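You operate a simulated robot arm through the tools that you are given. There is no shell and no other tool.

Carry out the task below with a simulated robot arm. There is one attempt and no reset: what you move stays moved.

TASK
Blow the chips off the orange banded sub's shoulder and stand it in pocket 1.
Fine: stand it before the blower's nozzle, squeeze the bulb, turn the sub round and blow again. Set down upright: what you pick out. What is to be rubbed or washed off counts as gone when no trace of it is left.

Only the result counts: the job must be done as asked and must still hold three seconds after the hand-in. Knocking over, shifting, dropping, spilling or breaking anything else fails it.

THE ROBOT
A 7-joint arm with a two-finger parallel gripper, fixed in place. Base frame: the origin is on the floor under the middle of its stand, x ahead of it, y to its left, z up; the work surface is at about z = 850. Lengths are in mm, angles in degrees, forces in N, time in s.
It reaches about 1247 mm from its shoulder. Its first joint turns from -132.0 to 132.0 degrees. Payload 3.91 kg.
The TCP is the grasp point between the finger pads, 30 mm short of the fingertips. In the tool frame z runs along the fingers and y along their closing line. The gripper opens to 110 mm. The fingers are 20 mm wide and 10 mm thick; the gripper's body (48 by 112 mm) begins 55 mm behind the TCP.
Orientation is that of the tool frame in the base frame, as [roll, pitch, yaw] about the fixed x, y, z axes, in that order (R = Rz(yaw) Ry(pitch) Rx(roll)). With the fingers straight down and closing along the base's y, the tool's x points along the base's -x, its y along +y and its z along -z.

THE INTERFACE
- The arm moves only by the tool jog_arm. Its argument "steps" is a list of rows, each a list of 7 numbers: the finger opening in m, from 0 to 0.11, then the shift along the tool's x, y, z in m, then the turn, a rotation vector about the tool's x, y, z in degrees. In form: [[grip, tx, ty, tz, wx, wy, wz], ...]. A call has 1 to 20 rows; each row shifts and turns the commanded pose from where the row before left it, along the tool's axes as they then stand. Rows are played at 5 a second. More than 50 mm and 8.6 degrees between two rows, or a gripper value outside its range, and nothing of the call is played. Where a pose cannot be reached the arm comes as near as it can. A force on the tool above 40 N (or 10 N above the force at the start of the call, whichever is more), or a blocked arm, ends the call early, and 0.2 s more pass. Each finger travels about 108 mm/s and halts on what it meets, pressing with about 24 N; the grip force reading is that of the motor and also rises with nothing between the fingers. The clock runs only during rows and for 0.2 s after the last one: add rows that do not move to give the fingers time. The reply holds the time, the measured pose of the TCP, the force on the tool along the base axes, the opening and the grip force, in the units named above and with some noise, with the torque about the TCP (base axes, N m) and any sound that the robot's microphone picked up.
- Cameras (640 x 400 px; columns grow to the right, rows downward): "scene" is fixed at [49.9, 650.3, 1435.7]; the picture's right is [-0.11, -0.99, 0.00], its down [-0.56, 0.06, -0.82] and it looks along [0.82, -0.09, -0.57] (base axes); focal length 312 px, centre (320, 200). "wrist" rides on the gripper at [72, 17, -103] in the tool frame; the picture's right is [-0.23, 0.97, 0.00], its down [-0.76, -0.18, -0.62] and it looks along [-0.61, -0.14, 0.78] (tool axes); focal length 222 px, centre (320, 200).
- get_image(camera): a new picture of that camera. It takes no simulated time.
- pixel_to_xyz(camera, pixels): for up to 12 pixels [column, row] of the newest picture of that camera ("zoom" is the newest enlarged one), the place [x, y, z] in the base frame of the surface seen there, good to about 2 mm. It takes no simulated time.
- inspect(camera, box): a new picture of the part [left, top, right, bottom] of that camera's present view, enlarged. It takes no simulated time.
- sign_off(): hands the job in; it is judged then, once.

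Unless the task says otherwise, let go and move clear before handing in.

The tools are called after "Call:" as a command line: name --pt "numbers of a row" for each row, then --argument value for the rest, lists and objects as JSON in quotes. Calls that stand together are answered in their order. jog_arm: Moves the arm, as the interface text tells. Its arguments: {"type":"object","properties":{"steps":{"type":"array"}},"required":["steps"]} The other tools are called the same way: get_image (camera) takes a picture; pixel_to_xyz (camera, pixels) gives the place of the surface under pixels of a picture; inspect (camera, box) takes an enlarged picture of a part of a camera's view; sign_off () hands the job in.

At the start:

```text
clock: 0.0
eef_pos: [571.4, 335.1, 1153.3]
orientation: [180.0, 0.0, -179.9]
contact_force: [-0.8, 0.1, 0.1]
torque: [-0.01, -0.01, -0.05]
opening: 109.8
grip_force: 0.0
```

scene: 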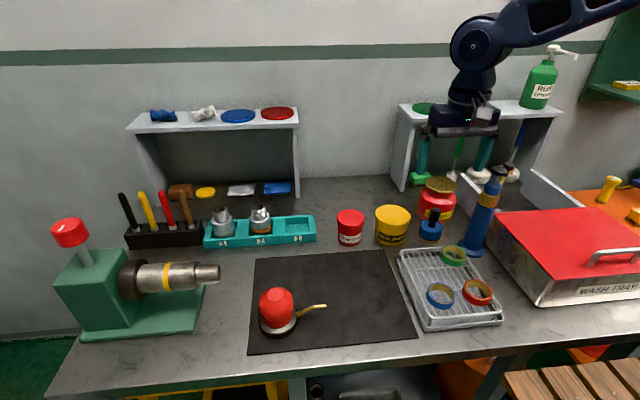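
wrist: 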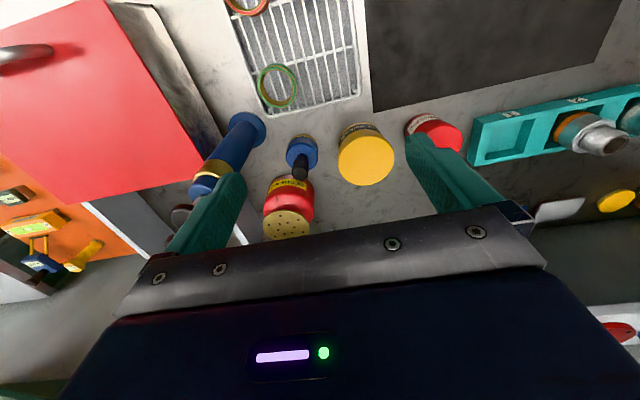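

The scene picture shows a teal rack near (260,230) with two subs, and the bulb blower at (278,310) with its nozzle pointing right to (325,306). I will enlarge these areas to read details.

Call:
inspect --camera "scene" --box '[190, 190, 330, 260]'

Call:
inspect --camera "scene" --box '[240, 270, 360, 345]'

Call:
inspect --camera "scene" --box '[40, 200, 240, 350]'

```text
4.57 times, centred on (260, 225) of scene
```

zoom: 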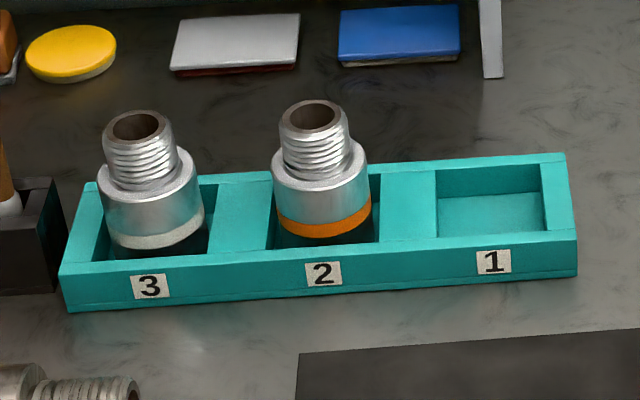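

```text
5.33 times, centred on (300, 308) of scene
```

zoom: 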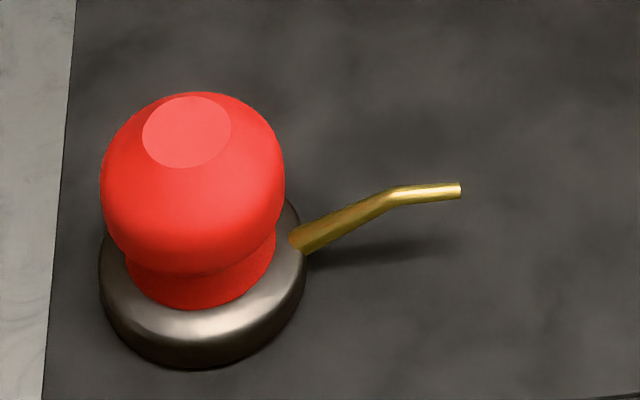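

```text
2.67 times, centred on (140, 275) of scene
```

zoom: 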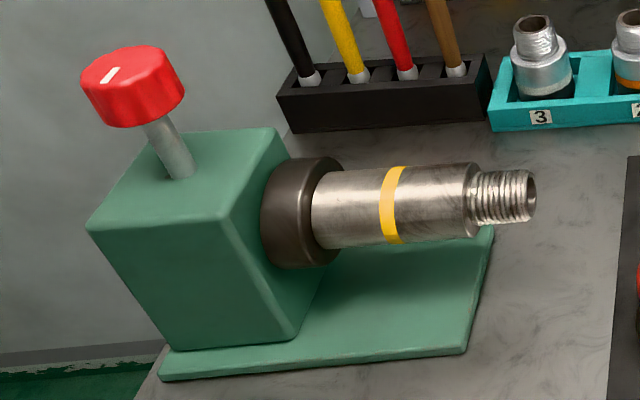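

The orange banded sub stands in pocket 2, thread up, and pocket 1 is empty. Now I measure the rack, the sub and the blower.

Call:
inspect --camera "scene" --box '[235, 195, 295, 250]'

Call:
pixel_to_xyz --camera "scene" --pixels '[[274, 285], [276, 293], [262, 320], [277, 335], [297, 318], [306, 314], [315, 308], [320, 306.5], [325, 306], [345, 320], [300, 345], [380, 290]]'

```text
7.27 times, centred on (265, 222) of scene
```

zoom: 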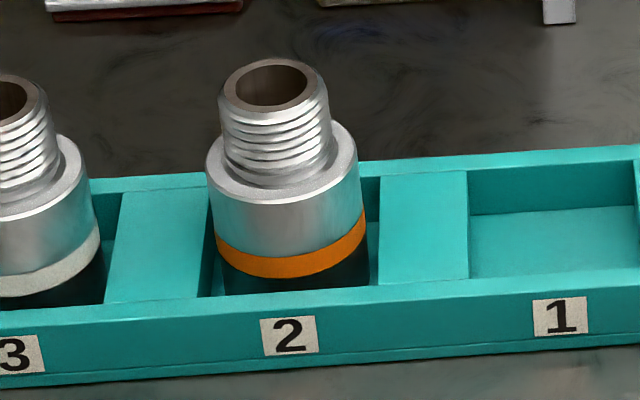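

```text
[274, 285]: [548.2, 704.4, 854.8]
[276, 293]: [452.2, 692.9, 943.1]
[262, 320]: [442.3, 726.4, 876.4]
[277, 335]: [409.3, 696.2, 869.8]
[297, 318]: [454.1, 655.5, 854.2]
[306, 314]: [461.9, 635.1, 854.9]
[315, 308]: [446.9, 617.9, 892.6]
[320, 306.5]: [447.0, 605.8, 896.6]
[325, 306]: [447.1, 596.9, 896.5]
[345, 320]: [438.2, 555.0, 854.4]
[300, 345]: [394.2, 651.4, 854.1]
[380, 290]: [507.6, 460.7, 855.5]
```

The blower's nozzle tip is at about (447, 596, 896), pointing along -y, and the bulb's top is near z 943. Next I measure the sub and the pockets in the zoom picture.

Call:
pixel_to_xyz --camera "zoom" --pixels '[[270, 108], [226, 80], [322, 85], [270, 62], [275, 160], [280, 196], [212, 165], [355, 165], [285, 230], [290, 266], [290, 285], [150, 230]]'

Call:
pixel_to_xyz --camera "zoom" --pixels '[[420, 230], [385, 180], [460, 175], [550, 240], [475, 270], [635, 265], [470, 172], [635, 152], [378, 290], [290, 300], [540, 215], [420, 295]]'

```text
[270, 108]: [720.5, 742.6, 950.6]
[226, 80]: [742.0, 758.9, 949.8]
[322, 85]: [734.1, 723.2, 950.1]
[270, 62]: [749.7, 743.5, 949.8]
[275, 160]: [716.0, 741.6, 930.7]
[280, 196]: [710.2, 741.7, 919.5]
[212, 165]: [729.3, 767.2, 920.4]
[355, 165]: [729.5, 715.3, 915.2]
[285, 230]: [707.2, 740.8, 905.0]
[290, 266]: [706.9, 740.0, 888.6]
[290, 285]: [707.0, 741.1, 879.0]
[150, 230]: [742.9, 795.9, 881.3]
```

```text
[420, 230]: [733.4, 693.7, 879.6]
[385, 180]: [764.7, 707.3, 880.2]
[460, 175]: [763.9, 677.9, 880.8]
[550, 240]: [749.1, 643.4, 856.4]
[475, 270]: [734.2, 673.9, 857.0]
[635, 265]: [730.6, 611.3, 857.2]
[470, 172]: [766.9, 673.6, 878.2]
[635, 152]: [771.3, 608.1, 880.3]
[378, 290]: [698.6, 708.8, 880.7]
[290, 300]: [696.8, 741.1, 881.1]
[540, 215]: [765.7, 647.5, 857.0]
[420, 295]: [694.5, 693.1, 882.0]
```

The sub's axis is near (735, 741), top z 950, shoulder z 919, and the pocket floor is at 857. I'll look closer at the nozzle to learn its exact tip and height.

Call:
inspect --camera "scene" --box '[290, 290, 335, 325]'

Call:
inspect --camera "scene" --box '[245, 200, 275, 225]'

```text
11.43 times, centred on (312, 308) of scene
```

zoom: 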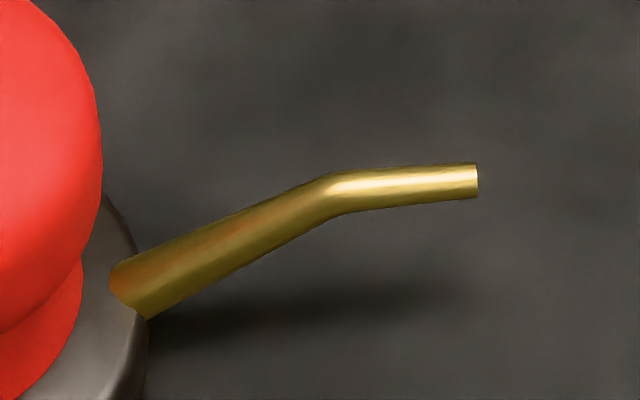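

```text
16.00 times, centred on (260, 212) of scene
```

zoom: 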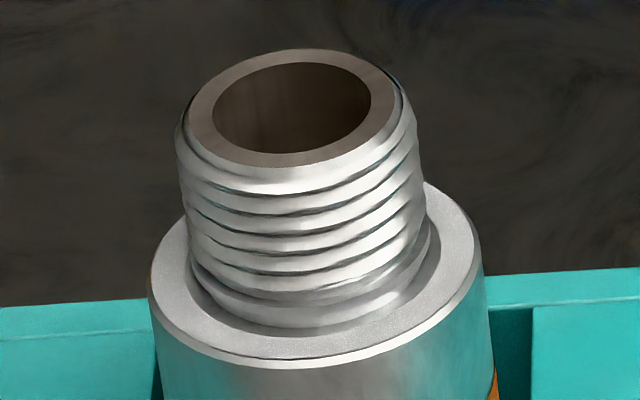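

The nozzle tip is a level tube at about (449, 595, 895), and the shoulder shows a speckled texture around the thread. I'll measure nearby obstacles: the shelf, the machine stub and the grey sub.

Call:
get_image --camera "scene"

Call:
pixel_to_xyz --camera "scene" --pixels '[[215, 128], [298, 124], [297, 190], [218, 272], [165, 275], [70, 230], [223, 207], [181, 190], [262, 120], [350, 215], [393, 212], [400, 110]]'

Call:
pixel_to_xyz --camera "scene" --pixels '[[278, 292], [262, 300], [294, 300], [278, 310], [265, 310], [292, 310], [278, 322], [300, 330], [260, 330], [270, 288], [286, 288], [278, 328]]'

```text
taken
```

scene: 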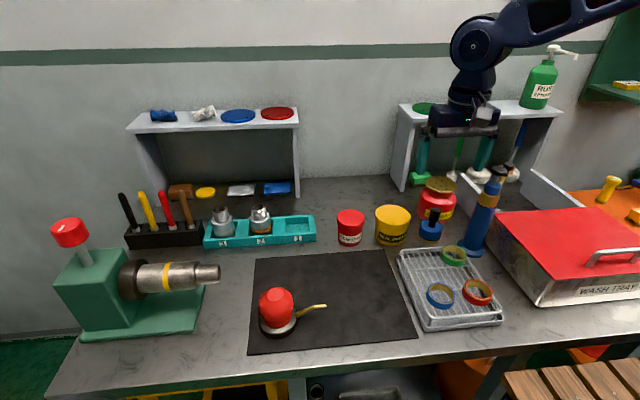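

```text
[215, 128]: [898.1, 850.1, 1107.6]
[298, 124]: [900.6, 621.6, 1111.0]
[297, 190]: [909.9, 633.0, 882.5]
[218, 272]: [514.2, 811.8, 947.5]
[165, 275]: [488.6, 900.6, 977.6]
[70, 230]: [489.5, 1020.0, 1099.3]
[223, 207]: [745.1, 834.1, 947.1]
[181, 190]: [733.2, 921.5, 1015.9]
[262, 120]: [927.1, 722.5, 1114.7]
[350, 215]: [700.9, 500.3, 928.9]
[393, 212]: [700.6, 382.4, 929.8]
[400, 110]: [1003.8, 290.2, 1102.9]
```

```text
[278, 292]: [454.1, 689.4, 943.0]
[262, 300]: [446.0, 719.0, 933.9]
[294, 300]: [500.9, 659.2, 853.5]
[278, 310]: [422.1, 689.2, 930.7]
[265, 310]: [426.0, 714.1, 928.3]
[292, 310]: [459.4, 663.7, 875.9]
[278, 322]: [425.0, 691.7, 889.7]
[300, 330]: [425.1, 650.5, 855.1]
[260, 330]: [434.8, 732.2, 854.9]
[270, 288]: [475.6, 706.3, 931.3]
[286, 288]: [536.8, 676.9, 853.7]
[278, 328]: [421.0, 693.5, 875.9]
```

The shelf front is at x 898, z 1110, so there is 160 mm of room behind the sub, and the grey sub is 95 mm to its left. I move above the orange sub at travel height.

Call:
jog_arm --pt "0.11 -0.0164 0.0406 0 0 0 0" --pt "0.11 -0.0164 0.0406 0 0 0 0" --pt "0.11 -0.0164 0.0406 0 0 0 0" --pt "0.11 -0.0164 0.0406 0 0 0 0" --pt "0.11 -0.0164 0.0406 0 0 0 0" --pt "0.11 -0.0164 0.0406 0 0 0 0" --pt "0.11 -0.0164 0.0406 0 0 0 0" --pt "0.11 -0.0164 0.0406 0 0 0 0" --pt "0.11 -0.0164 0.0406 0 0 0 0" --pt "0.11 -0.0164 0.0406 0 0 0 0" --pt "0.11 0 0 0.03 0 0 0" --pt "0.11 0 0 0.03 0 0 0" --pt "0.11 0 0 0.03 0 0 0" --pt "0.11 0 0 0 0 0 0" --pt "0.11 0 0 0 0 0 0"

```text
clock: 3.2
eef_pos: [731.5, 724.0, 1061.7]
orientation: [180.0, 0.0, 180.0]
contact_force: [0.2, 0.6, -0.8]
torque: [-0.03, 0.01, 0.01]
opening: 109.9
grip_force: 0.0
out of reach, approached as far as the arm can: row 10
```

The arm stands at (731.5, 724, 1062) a bit short at travel height. I look with the wrist camera at the sub from above.

Call:
get_image --camera "wrist"

Call:
get_image --camera "scene"

```text
taken
```

wrist: 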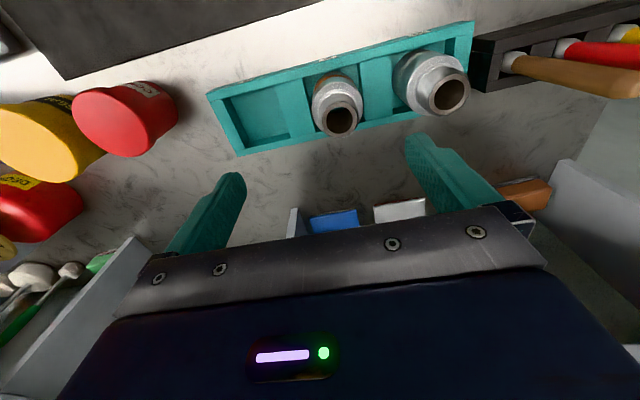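

```text
taken
```

scene: 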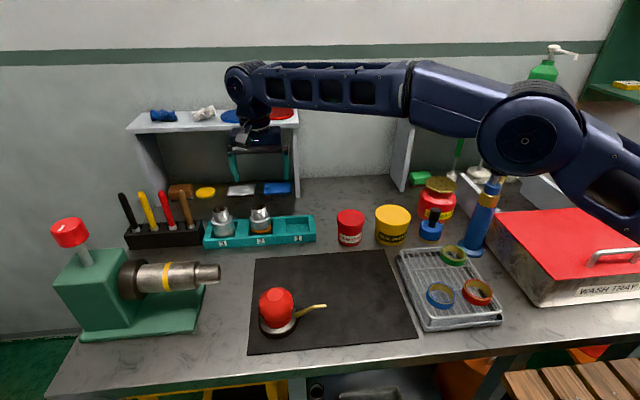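

The wrist picture shows the orange sub at (337,103) with pocket 1 to its left at (258,118). I enlarge it to see the shoulders of both subs and measure.

Call:
inspect --camera "wrist" --box '[300, 60, 380, 140]'

Call:
inspect --camera "wrist" --box '[390, 40, 480, 125]'

Call:
inspect --camera "wrist" --box '[200, 20, 480, 160]'

```text
5.00 times, centred on (340, 100) of wrist
```

zoom: 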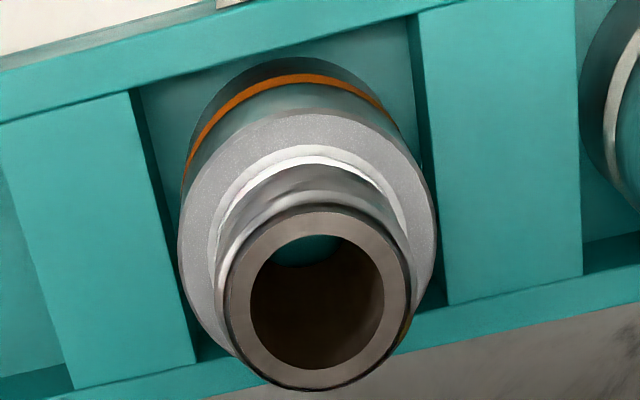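

```text
4.71 times, centred on (435, 82) of wrist
```

zoom: 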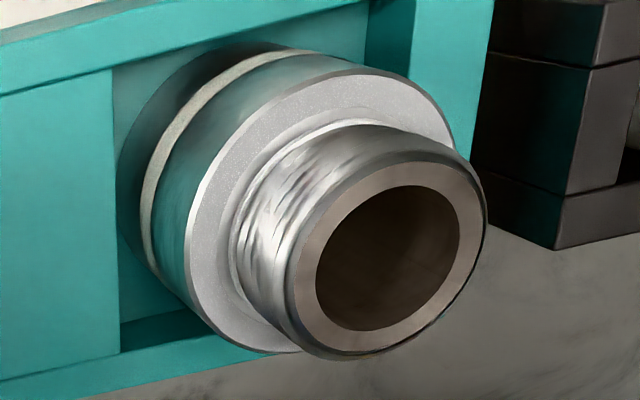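

```text
2.29 times, centred on (340, 90) of wrist
```

zoom: 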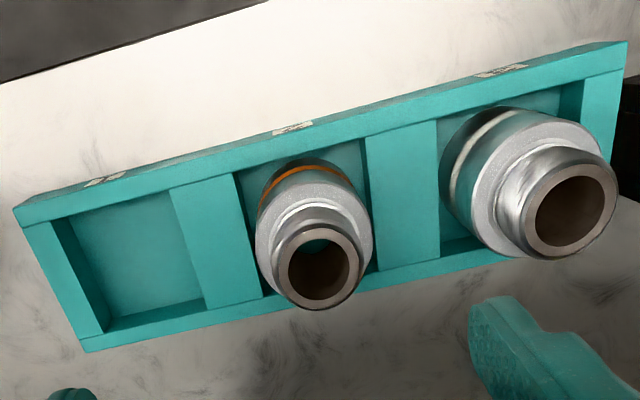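

Both shoulders carry a speckled film, so that is the chips' trace to look for afterwards. I measure the sub and pocket 1 corners in this zoom.

Call:
pixel_to_xyz --camera "zoom" --pixels '[[52, 222], [170, 190], [205, 298], [108, 332], [62, 218], [80, 345], [262, 298], [235, 172], [365, 140], [378, 268], [25, 225], [150, 260]]'

Call:
pixel_to_xyz --camera "zoom" --pixels '[[282, 255], [316, 305], [357, 268], [320, 228], [262, 235], [368, 225], [315, 188], [310, 200], [345, 195], [270, 215], [300, 178], [440, 200]]'

```text
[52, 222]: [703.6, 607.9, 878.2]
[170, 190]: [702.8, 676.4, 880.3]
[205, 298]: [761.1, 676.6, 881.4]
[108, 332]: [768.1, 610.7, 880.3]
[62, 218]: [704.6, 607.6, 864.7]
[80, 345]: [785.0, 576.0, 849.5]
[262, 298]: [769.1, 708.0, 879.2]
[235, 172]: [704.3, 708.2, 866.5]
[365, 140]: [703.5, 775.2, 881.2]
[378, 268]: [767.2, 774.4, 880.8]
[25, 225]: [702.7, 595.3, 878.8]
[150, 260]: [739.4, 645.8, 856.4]
```

```text
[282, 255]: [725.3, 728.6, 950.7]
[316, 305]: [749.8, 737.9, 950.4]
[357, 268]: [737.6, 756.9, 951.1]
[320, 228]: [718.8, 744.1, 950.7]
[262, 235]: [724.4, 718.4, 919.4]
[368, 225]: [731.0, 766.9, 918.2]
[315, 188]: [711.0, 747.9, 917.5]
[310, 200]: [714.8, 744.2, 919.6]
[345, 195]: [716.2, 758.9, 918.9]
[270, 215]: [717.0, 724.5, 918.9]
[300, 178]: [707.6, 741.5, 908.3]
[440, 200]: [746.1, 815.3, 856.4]
```

Pocket 1 spans x 704–767, y 608–676 (centre about (735.5, 642.5)); the sub's axis is at about (734.5, 742) with a 55 mm body. I narrow the opening to 80 mm, centre over the sub and come down partway.

Call:
jog_arm --pt "0.08 0 0 0 0 0 0" --pt "0.08 -0.003 0.018 0.02 0 0 0" --pt "0.08 0 0 0.03 0 0 0" --pt "0.08 0 0 0.03 0 0 0" --pt "0.08 0 0 0 0 0 0" --pt "0.08 0 0 0 0 0 0"

Call:
get_image --camera "wrist"

Call:
get_image --camera "scene"

```text
clock: 4.6
eef_pos: [733.8, 741.4, 980.0]
orientation: [-180.0, 0.0, -179.9]
contact_force: [0.1, -0.2, 0.1]
torque: [0.01, 0.0, 0.01]
opening: 80.1
grip_force: 0.0
```

```text
taken
```

wrist: 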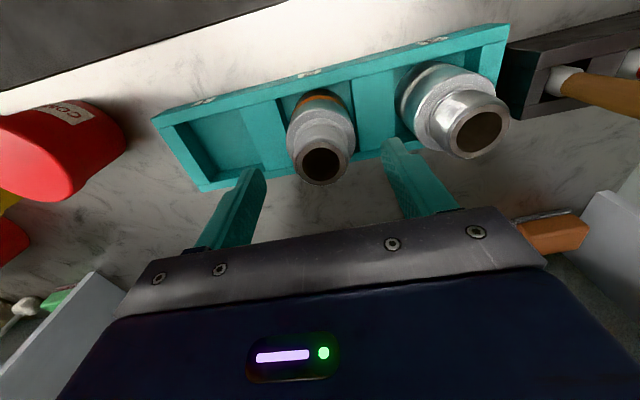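

```text
taken
```

scene: 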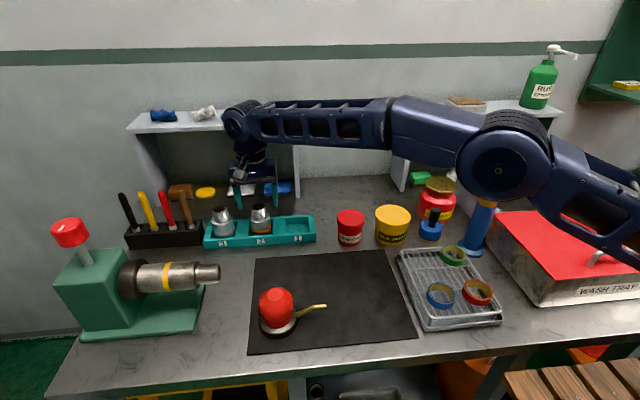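

The fingers straddle the sub at (322,140) in the wrist picture. I take a finer measurement of the sub's axis from this closer view.

Call:
inspect --camera "wrist" --box '[270, 80, 370, 190]'

Call:
pixel_to_xyz --camera "wrist" --pixels '[[303, 158], [342, 160], [322, 182], [322, 138], [289, 140], [354, 140], [318, 104], [262, 160], [390, 150], [240, 200], [180, 140], [270, 100]]'

```text
3.64 times, centred on (320, 135) of wrist
```

zoom: 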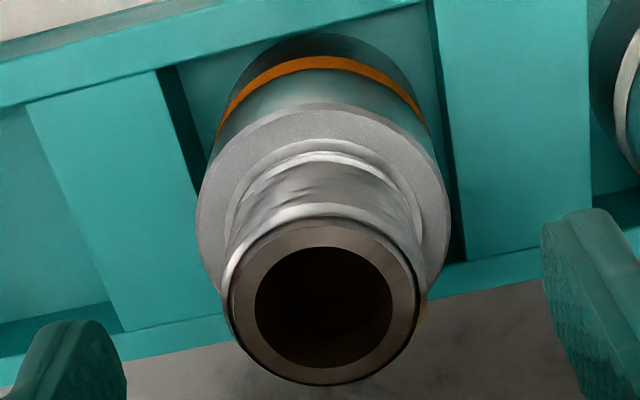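

```text
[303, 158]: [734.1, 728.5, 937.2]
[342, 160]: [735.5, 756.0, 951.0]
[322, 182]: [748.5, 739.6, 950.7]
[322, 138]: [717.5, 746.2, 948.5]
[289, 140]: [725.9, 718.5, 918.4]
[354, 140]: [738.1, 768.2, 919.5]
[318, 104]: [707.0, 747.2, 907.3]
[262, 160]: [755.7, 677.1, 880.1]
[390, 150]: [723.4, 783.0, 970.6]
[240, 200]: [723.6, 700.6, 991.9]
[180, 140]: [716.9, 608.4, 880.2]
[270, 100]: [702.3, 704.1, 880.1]
```

The axis stays at about (734.5, 742), and the fingers are centred. I descend to z 915, so the fingertips stay 4 mm above the rack top, and close on the body.

Call:
jog_arm --pt "0.08 -0.0007 0.0005 0.025 0 0 0" --pt "0.08 0 0 0.025 0 0 0" --pt "0.08 0 0 0.015 0 0 0" --pt "0.08 0 0 0 0 0 0" --pt "0.08 0 0 0 0 0 0"

Call:
get_image --camera "scene"

Call:
inspect --camera "scene" --box '[210, 170, 310, 250]'

```text
clock: 5.8
eef_pos: [733.7, 742.7, 915.1]
orientation: [-179.9, 0.0, -180.0]
contact_force: [-0.1, 0.6, 0.2]
torque: [0.01, -0.03, -0.03]
opening: 80.1
grip_force: 0.1
```

```text
taken
```

scene: 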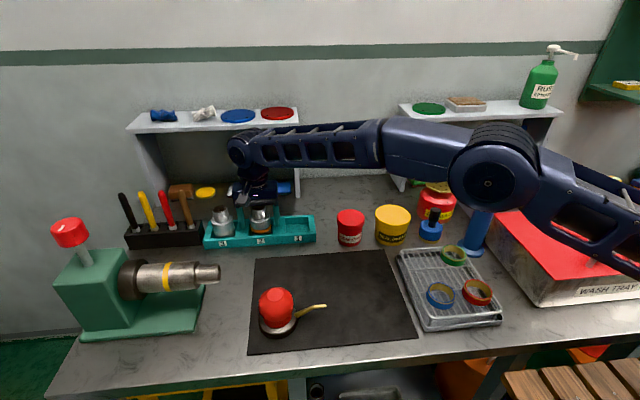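

```text
5.00 times, centred on (260, 210) of scene
```

zoom: 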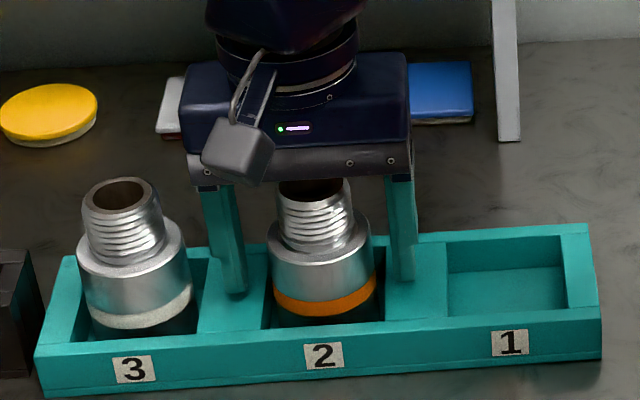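

The fingers are on either side of the body above the rack. I close on it.

Call:
jog_arm --pt "0.07 0 0 0 0 0 0" --pt "0.062 0 0 0 0 0 0" --pt "0.055 0 0 0 0 0 0" --pt "0.045 0 0 0 0 0 0" --pt "0.035 0 0 0 0 0 0" --pt "0.03 0 0 0 0 0 0" --pt "0.03 0 0 0 0 0 0"

```text
clock: 7.4
eef_pos: [733.8, 743.8, 914.3]
orientation: [-179.9, 0.0, 180.0]
contact_force: [0.4, 0.2, 0.9]
torque: [-0.13, -0.06, 0.02]
opening: 55.4
grip_force: 24.4
```

The grip holds at 55.4 mm with 24 N. I lift straight up out of the pocket.

Call:
jog_arm --pt "0.03 0 0 -0.01 0 0 0" --pt "0.03 0 0 -0.02 0 0 0" --pt "0.03 0 0 -0.025 0 0 0" --pt "0.03 0 0 -0.025 0 0 0" --pt "0.03 0 0 -0.02 0 0 0" --pt "0.03 0 0 0 0 0 0"

Call:
get_image --camera "scene"

Call:
inspect --camera "scene" --box '[210, 150, 310, 240]'

```text
clock: 8.8
eef_pos: [732.8, 742.5, 1015.9]
orientation: [180.0, -0.1, 180.0]
contact_force: [-0.3, -0.3, -3.3]
torque: [0.0, -0.01, 0.02]
opening: 55.7
grip_force: 24.1
```

```text
taken
```

scene: 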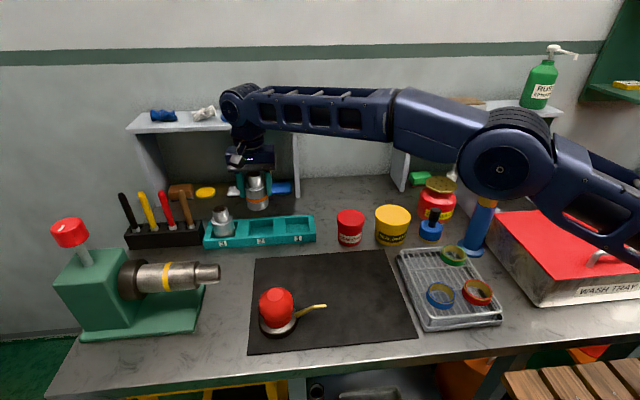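

```text
4.44 times, centred on (260, 195) of scene
```

zoom: 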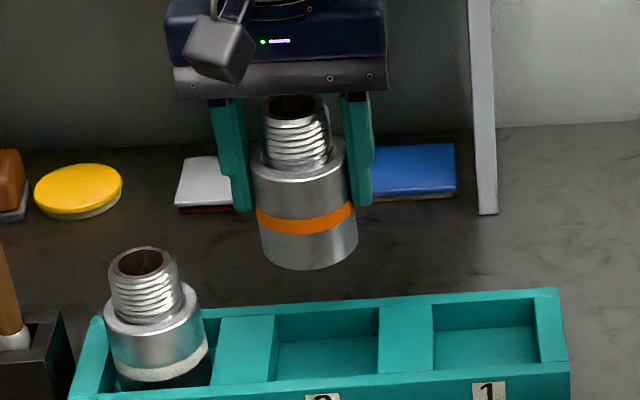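

The sub hangs straight in the grip (weight about 3.3 N) and pocket 2 is empty. I measure the bottom edge to know the height below the TCP.

Call:
pixel_to_xyz --camera "zoom" --pixels '[[308, 264], [308, 250], [305, 228], [300, 184], [300, 200], [262, 240], [355, 235], [295, 110], [335, 345], [480, 345]]'

Call:
get_image --camera "wrist"

```text
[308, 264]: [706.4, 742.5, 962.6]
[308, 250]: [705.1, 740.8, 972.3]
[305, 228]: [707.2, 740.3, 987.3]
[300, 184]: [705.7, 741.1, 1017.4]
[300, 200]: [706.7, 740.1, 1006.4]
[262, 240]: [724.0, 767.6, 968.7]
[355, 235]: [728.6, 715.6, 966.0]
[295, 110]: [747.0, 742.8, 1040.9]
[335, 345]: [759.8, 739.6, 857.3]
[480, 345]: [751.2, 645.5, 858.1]
```

```text
taken
```

wrist: 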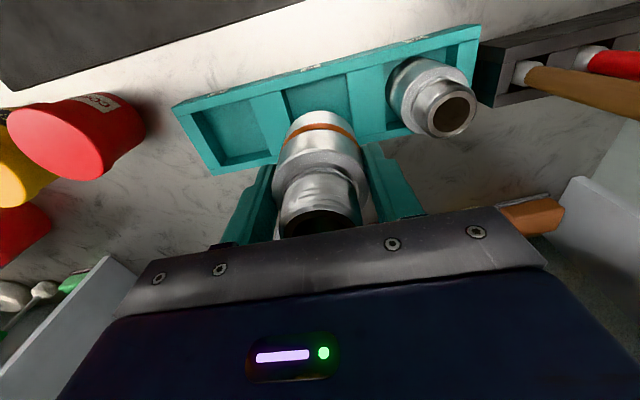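

The bottom is about 57 mm below the TCP, so the sub will stand on the mat with the TCP at z 912. I carry it over the mat in front of the nozzle, staying at z 1016.

Call:
jog_arm --pt "0.03 0.02835 -0.0202 0 0 0 0" --pt "0.03 0.02835 -0.0202 0 0 0 0" --pt "0.03 0.02835 -0.0202 0 0 0 0" --pt "0.03 0.02835 -0.0202 0 0 0 0" --pt "0.03 0.02835 -0.0202 0 0 0 0" --pt "0.03 0.02835 -0.0202 0 0 0 0" --pt "0.03 0.02835 -0.0202 0 0 0 0" --pt "0.03 0.02835 -0.0202 0 0 0 0" --pt "0.03 0.02835 -0.0202 0 0 0 0" --pt "0.03 0.02835 -0.0202 0 0 0 0" --pt "0.03 0 0 0 0 0 0" --pt "0.03 0 0 0 0 0 0"

Call:
get_image --camera "scene"

Call:
get_image --camera "wrist"

```text
clock: 11.4
eef_pos: [449.1, 540.2, 1017.3]
orientation: [-180.0, 0.0, -180.0]
contact_force: [-0.2, 0.5, -2.4]
torque: [-0.02, -0.01, 0.01]
opening: 55.3
grip_force: 24.0
```

```text
taken
```

scene: 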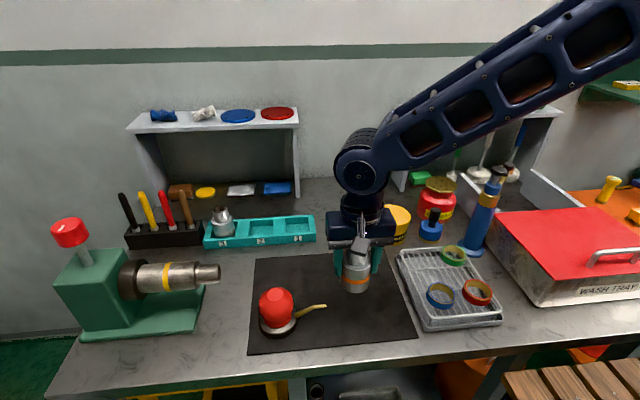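

```text
taken
```

wrist: 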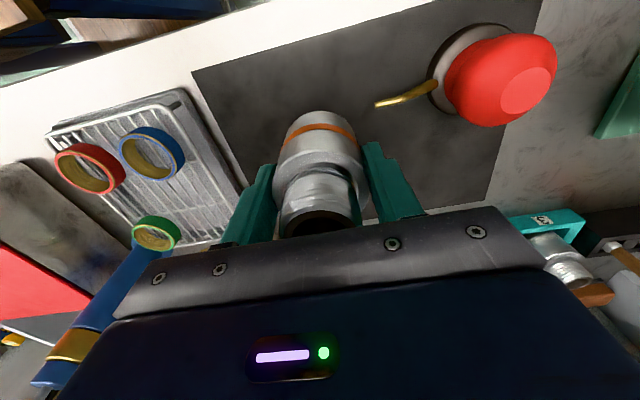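

The sub hangs over the mat in front of the nozzle. I use this wrist view to measure the nozzle (near (380,104)) and bulb (near (500,80)) again.

Call:
inspect --camera "wrist" --box '[360, 20, 560, 140]'

Call:
pixel_to_xyz --camera "wrist" --pixels '[[379, 104], [390, 102], [405, 98], [420, 92], [432, 87], [525, 92], [505, 105], [545, 80], [520, 70], [470, 95], [455, 75], [490, 50]]'

```text
3.20 times, centred on (460, 80) of wrist
```

zoom: 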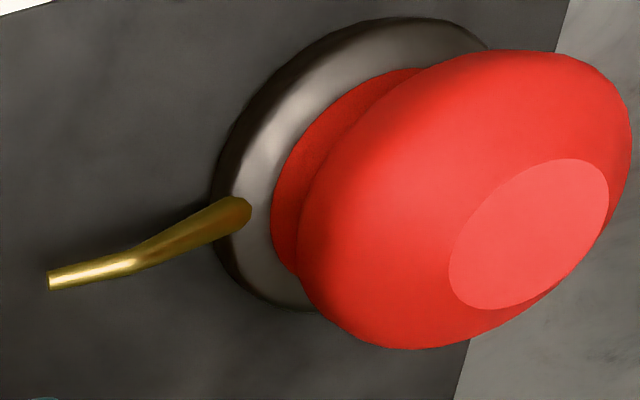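

```text
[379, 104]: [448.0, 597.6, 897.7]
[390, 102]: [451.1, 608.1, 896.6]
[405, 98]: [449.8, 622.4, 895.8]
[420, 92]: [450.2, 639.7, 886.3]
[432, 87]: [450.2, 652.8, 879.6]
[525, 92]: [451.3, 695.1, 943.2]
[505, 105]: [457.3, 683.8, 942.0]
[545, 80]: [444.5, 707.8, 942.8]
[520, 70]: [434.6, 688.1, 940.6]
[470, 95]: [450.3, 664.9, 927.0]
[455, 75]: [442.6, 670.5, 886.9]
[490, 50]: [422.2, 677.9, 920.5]
```

The nozzle axis runs at x 450 and z 894, tip at y 596. I refine the bulb's centre from the flat disc on its top.

Call:
pixel_to_xyz --camera "zoom" --pixels '[[455, 265], [603, 195], [565, 163], [495, 303], [530, 235], [50, 280], [60, 276], [130, 262], [300, 250], [420, 345], [625, 100], [380, 120]]'

```text
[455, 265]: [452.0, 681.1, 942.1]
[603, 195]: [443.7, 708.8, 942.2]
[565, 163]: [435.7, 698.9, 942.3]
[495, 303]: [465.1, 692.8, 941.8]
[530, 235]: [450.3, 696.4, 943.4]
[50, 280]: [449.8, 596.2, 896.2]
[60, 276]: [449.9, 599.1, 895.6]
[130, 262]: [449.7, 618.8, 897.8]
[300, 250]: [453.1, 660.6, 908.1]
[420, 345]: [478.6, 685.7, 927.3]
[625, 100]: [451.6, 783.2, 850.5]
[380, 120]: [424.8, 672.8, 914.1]
```

The bulb's axis is at (450, 695), top at 943, radius about 35. I turn the hand 90° in the air so that the fingers close along x, clear of the nozzle line.

Call:
jog_arm --pt "0.03 0 0 0 0 0 7.5" --pt "0.03 0 0 0 0 0 7.5" --pt "0.03 0 0 0 0 0 7.5" --pt "0.03 0 0 0 0 0 7.5" --pt "0.03 0 0 0 0 0 7.5" --pt "0.03 0 0 0 0 0 7.5" --pt "0.03 0 0 0 0 0 7.5" --pt "0.03 0 0 0 0 0 7.5" --pt "0.03 0 0 0 0 0 7.5" --pt "0.03 0 0 0 0 0 7.5" --pt "0.03 0 0 0 0 0 7.5" --pt "0.03 0 0 0 0 0 7.5" --pt "0.03 0 0 0 0 0 0" --pt "0.03 0 0 0 0 0 0"

Call:
get_image --camera "scene"

Call:
get_image --camera "wrist"

```text
clock: 14.4
eef_pos: [449.3, 540.9, 1015.3]
orientation: [-180.0, 0.0, 90.1]
contact_force: [-0.3, 0.1, -2.6]
torque: [0.01, 0.01, 0.01]
opening: 55.3
grip_force: 24.1
```

```text
taken
```

scene: 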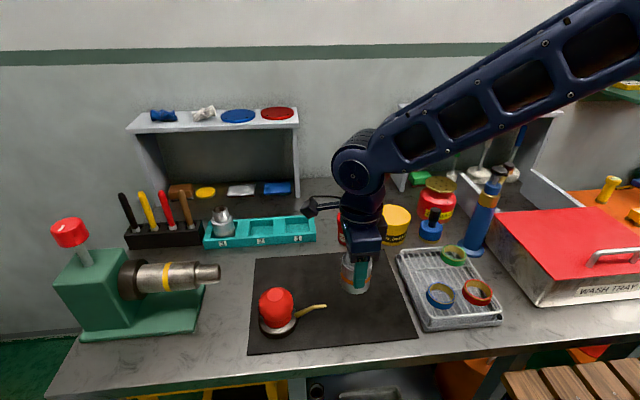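

```text
taken
```

wrist: 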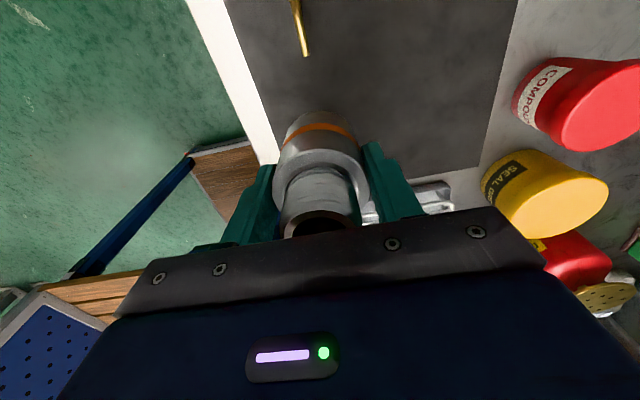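

The turn worked: yaw is 90 and the fingers close along x. I shift to y 535 and lower the sub to just above the mat.

Call:
jog_arm --pt "0.03 -0.0058 0.0007 0.02 0 0 0" --pt "0.03 0 0 0.03 0 0 0" --pt "0.03 0 0 0.03 0 0 0" --pt "0.03 0 0 0.017 0 0 0" --pt "0.03 0 0 0 0 0 0" --pt "0.03 0 0 0 0 0 0"

Call:
inspect --camera "scene" --box '[250, 230, 410, 340]'

```text
clock: 15.8
eef_pos: [449.8, 534.5, 918.6]
orientation: [-179.9, 0.0, 90.0]
contact_force: [-0.6, -0.1, -2.1]
torque: [0.0, -0.02, 0.01]
opening: 55.2
grip_force: 24.1
```

```text
3.64 times, centred on (330, 285) of scene
```

zoom: 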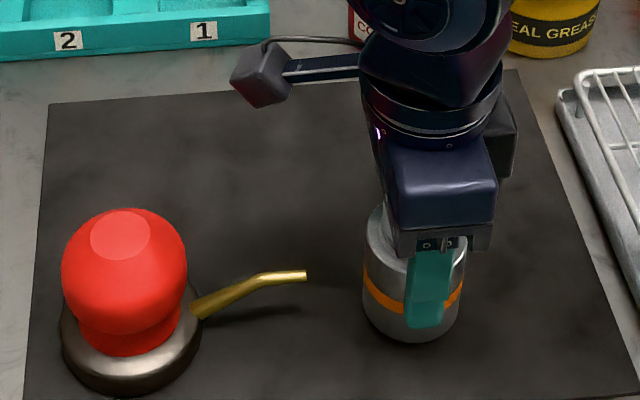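

The sub hangs a few millimetres above the mat, in line with the nozzle. I lower it in small steps until it touches.

Call:
jog_arm --pt "0.03 0 0 0.002 0 0 0" --pt "0.03 0 0 0.002 0 0 0" --pt "0.03 0 0 0.001 0 0 0" --pt "0.03 0 0 0 0 0 0"

```text
clock: 16.8
eef_pos: [450.1, 534.7, 913.8]
orientation: [-179.9, -0.1, 90.2]
contact_force: [0.3, 0.0, -2.4]
torque: [-0.01, -0.01, 0.01]
opening: 55.1
grip_force: 24.1
```

Call:
jog_arm --pt "0.03 0 0 0.001 0 0 0" --pt "0.03 0 0 0 0 0 0"

```text
clock: 17.4
eef_pos: [448.8, 535.1, 912.4]
orientation: [179.9, 0.0, 89.9]
contact_force: [0.2, 0.3, -3.6]
torque: [0.01, -0.01, 0.0]
opening: 55.2
grip_force: 23.8
```

The force still reads about -3 N, so the sub's weight still hangs on the hand at z 912.4. I lower a bit further.

Call:
jog_arm --pt "0.03 0 0 0.001 0 0 0" --pt "0.03 0 0 0 0 0 0" --pt "0.03 0 0 0 0 0 0"

Call:
inspect --camera "scene" --box '[300, 260, 400, 330]'

```text
clock: 18.2
eef_pos: [450.8, 535.0, 911.9]
orientation: [-180.0, -0.1, 90.0]
contact_force: [-4.8, -5.2, 16.9]
torque: [-0.33, 0.49, 0.18]
opening: 55.4
grip_force: 24.2
```

```text
5.71 times, centred on (350, 295) of scene
```

zoom: 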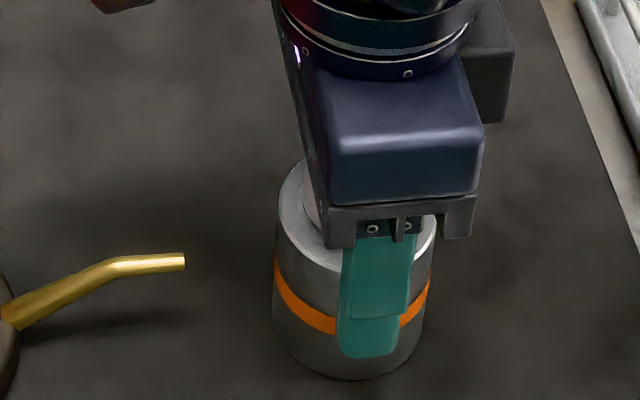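

The hand now feels 17 N from below, so the sub stands on the mat. I ease up half a millimetre and open the fingers, then rise.

Call:
jog_arm --pt "0.03 0 0 -0.0005 0 0 0" --pt "0.055 0 0 0 0 0 0" --pt "0.06 0 0 0 0 0 0" --pt "0.07 0 0 0 0 0 0" --pt "0.08 0 0 0 0 0 0" --pt "0.085 0 0 0 0 0 0" --pt "0.085 0 0 0 0 0 0"

Call:
inspect --camera "scene" --box '[300, 260, 400, 330]'

```text
clock: 19.8
eef_pos: [449.9, 534.7, 913.3]
orientation: [180.0, 0.0, 90.0]
contact_force: [0.1, -1.9, 0.0]
torque: [-0.03, 0.01, -0.03]
opening: 85.0
grip_force: 0.0
```

```text
5.71 times, centred on (350, 295) of scene
```

zoom: 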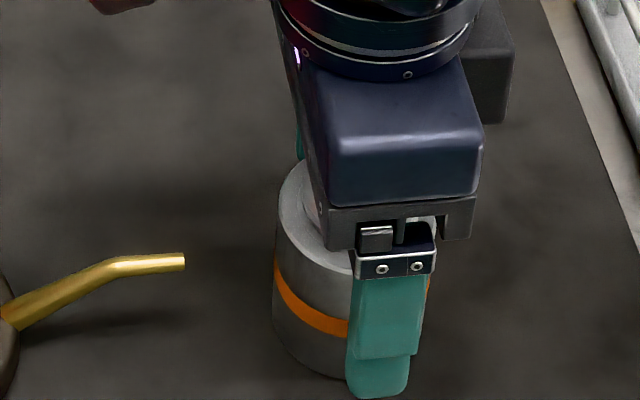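

The fingers are open and the sub stands. I rise straight up and look at it.

Call:
jog_arm --pt "0.085 0 0 -0.015 0 0 0" --pt "0.085 0 0 -0.03 0 0 0" --pt "0.085 0 0 -0.04 0 0 0" --pt "0.085 0 0 -0.04 0 0 0" --pt "0.085 0 0 0 0 0 0" --pt "0.085 0 0 0 0 0 0"

Call:
get_image --camera "wrist"

Call:
get_image --camera "scene"

```text
clock: 21.2
eef_pos: [449.5, 535.0, 1037.1]
orientation: [-180.0, 0.1, 90.0]
contact_force: [0.0, 0.3, -0.1]
torque: [-0.03, 0.01, -0.04]
opening: 84.9
grip_force: 0.0
```

```text
taken
```

wrist: 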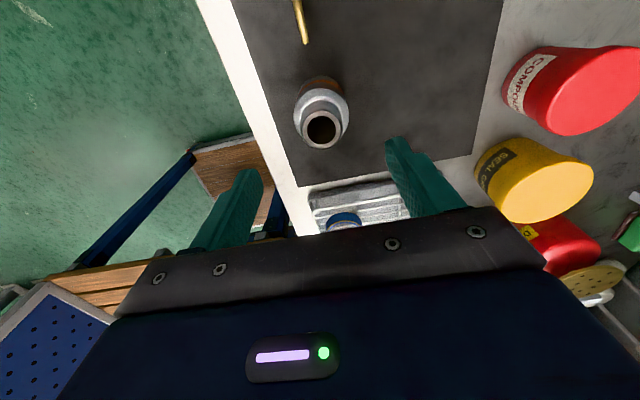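

```text
taken
```

scene: 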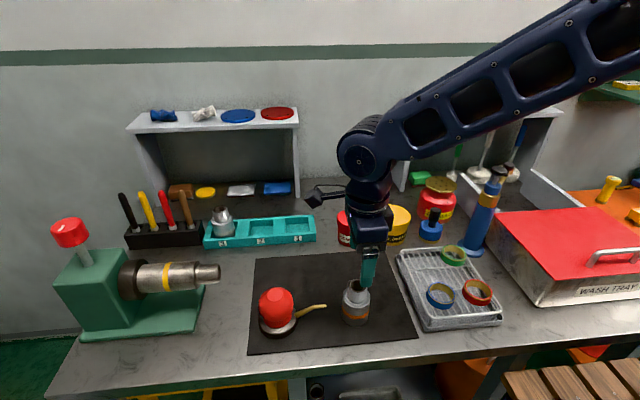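

The sub stands at (321,112) in the wrist picture, in line with the nozzle at (300,20). I take a baseline close-up of the shoulder and check the coordinates.

Call:
inspect --camera "wrist" --box '[285, 70, 360, 155]'

Call:
pixel_to_xyz --camera "wrist" --pixels '[[306, 40], [303, 30], [321, 92], [297, 120], [346, 112], [306, 130], [337, 128], [322, 146], [321, 110]]'

Call:
inspect --camera "scene" --box '[335, 265, 385, 330]'

```text
4.71 times, centred on (322, 112) of wrist
```

zoom: 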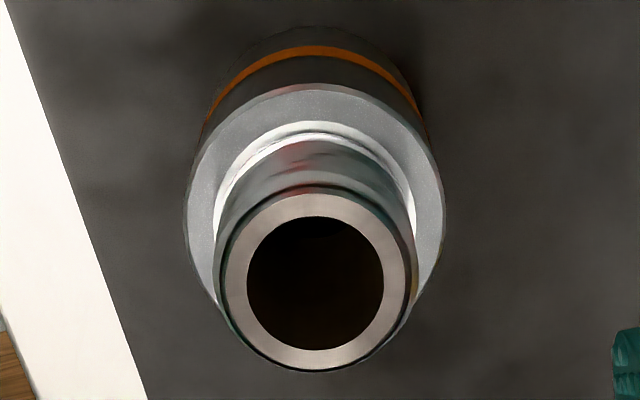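

```text
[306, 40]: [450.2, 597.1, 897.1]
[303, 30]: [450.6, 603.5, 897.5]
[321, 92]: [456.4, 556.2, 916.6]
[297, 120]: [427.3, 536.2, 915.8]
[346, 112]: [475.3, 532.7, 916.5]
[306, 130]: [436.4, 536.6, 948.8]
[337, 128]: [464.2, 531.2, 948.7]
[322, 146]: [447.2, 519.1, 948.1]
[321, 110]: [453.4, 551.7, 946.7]
```

```text
6.15 times, centred on (360, 298) of scene
```

zoom: 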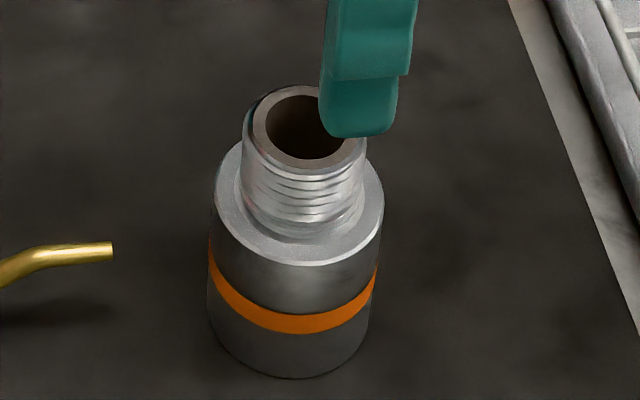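

The nozzle tip (450, 597, 895) points straight at the sub's axis (450, 535), a 34 mm gap to its wall. I now move over the bulb at (450, 695) with the fingers wide open.

Call:
jog_arm --pt "0.11 0 0 -0.01 0 0 0" --pt "0.11 0.04 0 0 0 0 0" --pt "0.11 0.04 0 0 0 0 0" --pt "0.11 0.04 0 0 0 0 0" --pt "0.11 0.04 0 0 0 0 0" --pt "0.11 0 0 0.02 0 0 0" --pt "0.11 0 0 0.02 0 0 0" --pt "0.11 0 0 0 0 0 0" --pt "0.11 0 0 0 0 0 0"

Call:
get_image --camera "wrist"

Call:
get_image --camera "scene"

```text
clock: 23.2
eef_pos: [449.9, 696.4, 1006.1]
orientation: [-180.0, 0.0, 90.0]
contact_force: [0.3, -0.3, 0.2]
torque: [-0.02, -0.02, 0.0]
opening: 110.2
grip_force: 0.1
```

```text
taken
```

wrist: 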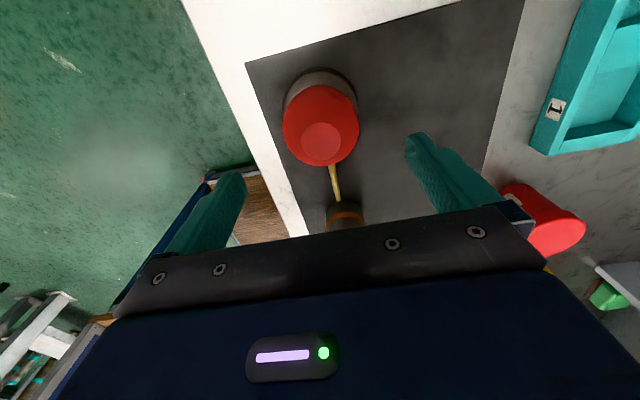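

```text
taken
```

scene: 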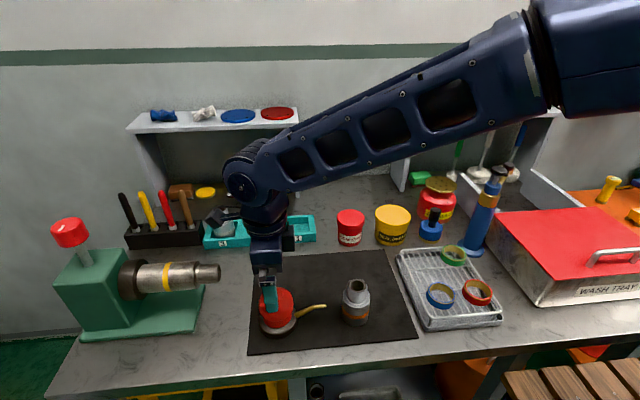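

The bulb at (320,125) sits between the fingers at (230,185) and (420,145). I measure its top disc once more from above before going down.

Call:
inspect --camera "wrist" --box '[270, 60, 370, 215]'

Call:
pixel_to_xyz --camera "wrist" --pixels '[[320, 142], [303, 142], [339, 138], [321, 123], [320, 163], [286, 130], [355, 125], [290, 118], [352, 112], [320, 100]]'

```text
2.58 times, centred on (320, 138) of wrist
```

zoom: 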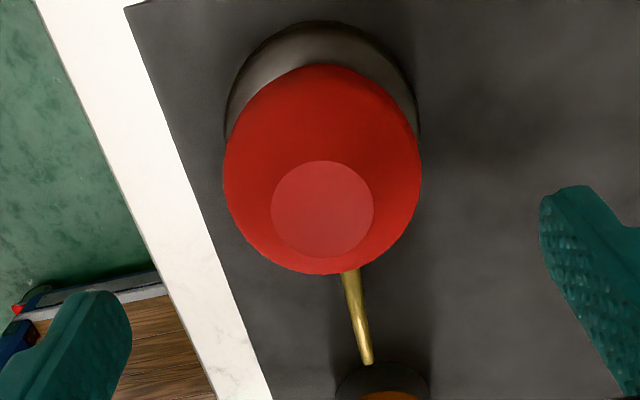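

```text
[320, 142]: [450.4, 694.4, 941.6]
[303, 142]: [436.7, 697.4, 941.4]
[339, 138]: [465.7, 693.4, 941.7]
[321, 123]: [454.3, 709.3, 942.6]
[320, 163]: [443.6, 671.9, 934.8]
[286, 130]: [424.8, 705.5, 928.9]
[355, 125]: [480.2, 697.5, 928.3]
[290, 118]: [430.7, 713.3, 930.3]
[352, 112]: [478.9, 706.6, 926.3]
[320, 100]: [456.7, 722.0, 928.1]
```

The bulb axis is at (450.7, 695), matching the TCP within a millimetre. I descend to z 917 with open fingers.

Call:
jog_arm --pt "0.11 -0.0005 0.0005 0.02 0 0 0" --pt "0.11 0 0 0.025 0 0 0" --pt "0.11 0 0 0.025 0 0 0" --pt "0.11 0 0 0.019 0 0 0" --pt "0.11 0 0 0 0 0 0" --pt "0.11 0 0 0 0 0 0"

Call:
inspect --camera "scene" --box '[230, 220, 390, 340]'

```text
clock: 24.6
eef_pos: [451.7, 695.8, 919.1]
orientation: [-179.9, 0.0, 90.0]
contact_force: [0.3, -0.1, -0.5]
torque: [-0.01, 0.0, -0.01]
opening: 110.0
grip_force: 0.1
```

```text
3.33 times, centred on (310, 280) of scene
```

zoom: 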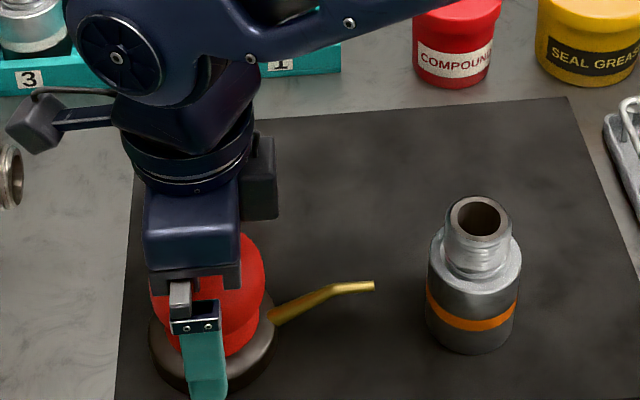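

The fingers straddle the bulb with its base clear below. I close gently to the first contact and check the side force.

Call:
jog_arm --pt "0.095 0 0 0 0 0 0" --pt "0.085 0 0 0 0 0 0" --pt "0.078 0 0 0 0 0 0" --pt "0.073 0 0 0 0 0 0" --pt "0.073 0 0 0 0 0 0"

```text
clock: 25.8
eef_pos: [452.1, 694.5, 919.4]
orientation: [180.0, 0.0, 90.0]
contact_force: [-0.7, 0.0, 0.1]
torque: [0.0, -0.01, 0.01]
opening: 73.3
grip_force: 0.1
```

No contact at 73 mm, so nothing is pushed off-centre yet. Now I squeeze the bulb.

Call:
jog_arm --pt "0.068 0 0 0 0 0 0" --pt "0.06 0 0 0 0 0 0" --pt "0.03 0 0 0 0 0 0" --pt "0.02 0 0 0 0 0 0" --pt "0.02 0 0 0 0 0 0"

Call:
inspect --camera "scene" --box '[230, 220, 390, 340]'

Call:
inspect --camera "scene" --box '[330, 265, 380, 320]'

```text
clock: 27.0
eef_pos: [451.5, 695.4, 919.7]
orientation: [180.0, 0.0, 89.9]
contact_force: [-5.4, 0.8, 0.8]
torque: [0.04, 0.12, 0.0]
opening: 67.0
grip_force: 24.1
```

```text
3.33 times, centred on (310, 280) of scene
```

zoom: 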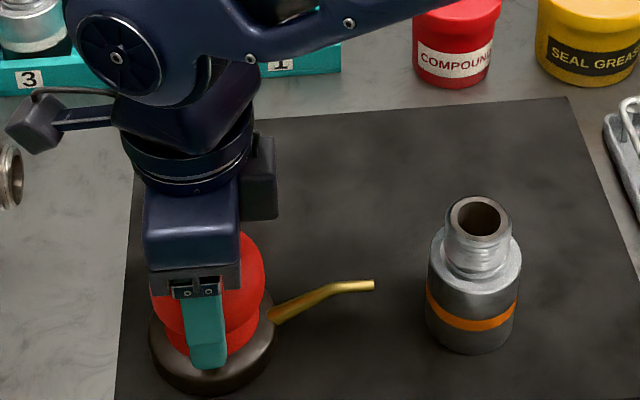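

```text
7.27 times, centred on (355, 292) of scene
```

zoom: 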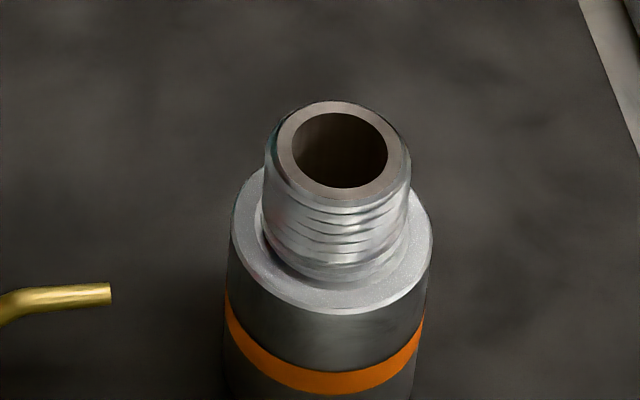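

The fingers stop at 67 mm with 24 N and no sound was reported, so the bulb may not give sideways. I open and check whether the shoulder has changed before trying a press on the flat top.

Call:
jog_arm --pt "0.065 0 0 0 0 0 0" --pt "0.072 0 0 0 0 0 0" --pt "0.085 0 0 0 0 0 0" --pt "0.1 0 0 0 0 0 0" --pt "0.1 0 0 0 0 0 0"

Call:
inspect --camera "scene" --box '[335, 265, 385, 330]'

Call:
inspect --camera "scene" --box '[345, 282, 372, 305]'

```text
clock: 28.2
eef_pos: [450.4, 695.1, 919.2]
orientation: [-179.9, 0.1, 90.0]
contact_force: [-0.5, 0.5, -0.4]
torque: [0.02, -0.01, 0.0]
opening: 99.9
grip_force: 0.1
```

```text
6.15 times, centred on (360, 298) of scene
```

zoom: 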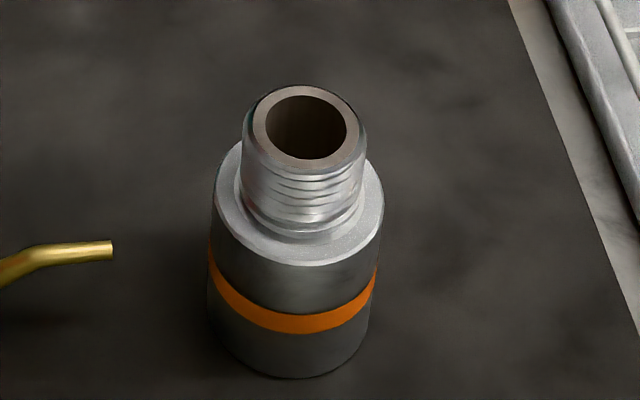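

```text
16.00 times, centred on (358, 294) of scene
```

zoom: 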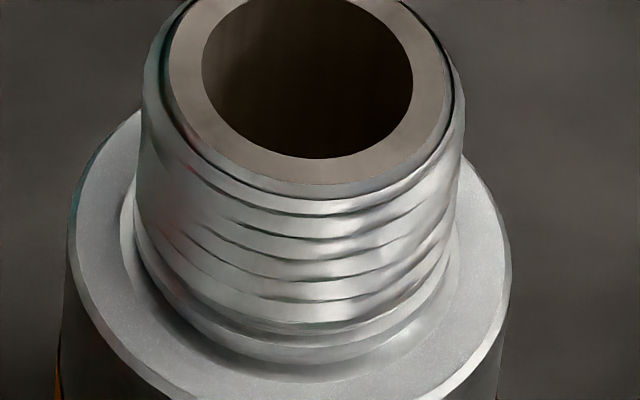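

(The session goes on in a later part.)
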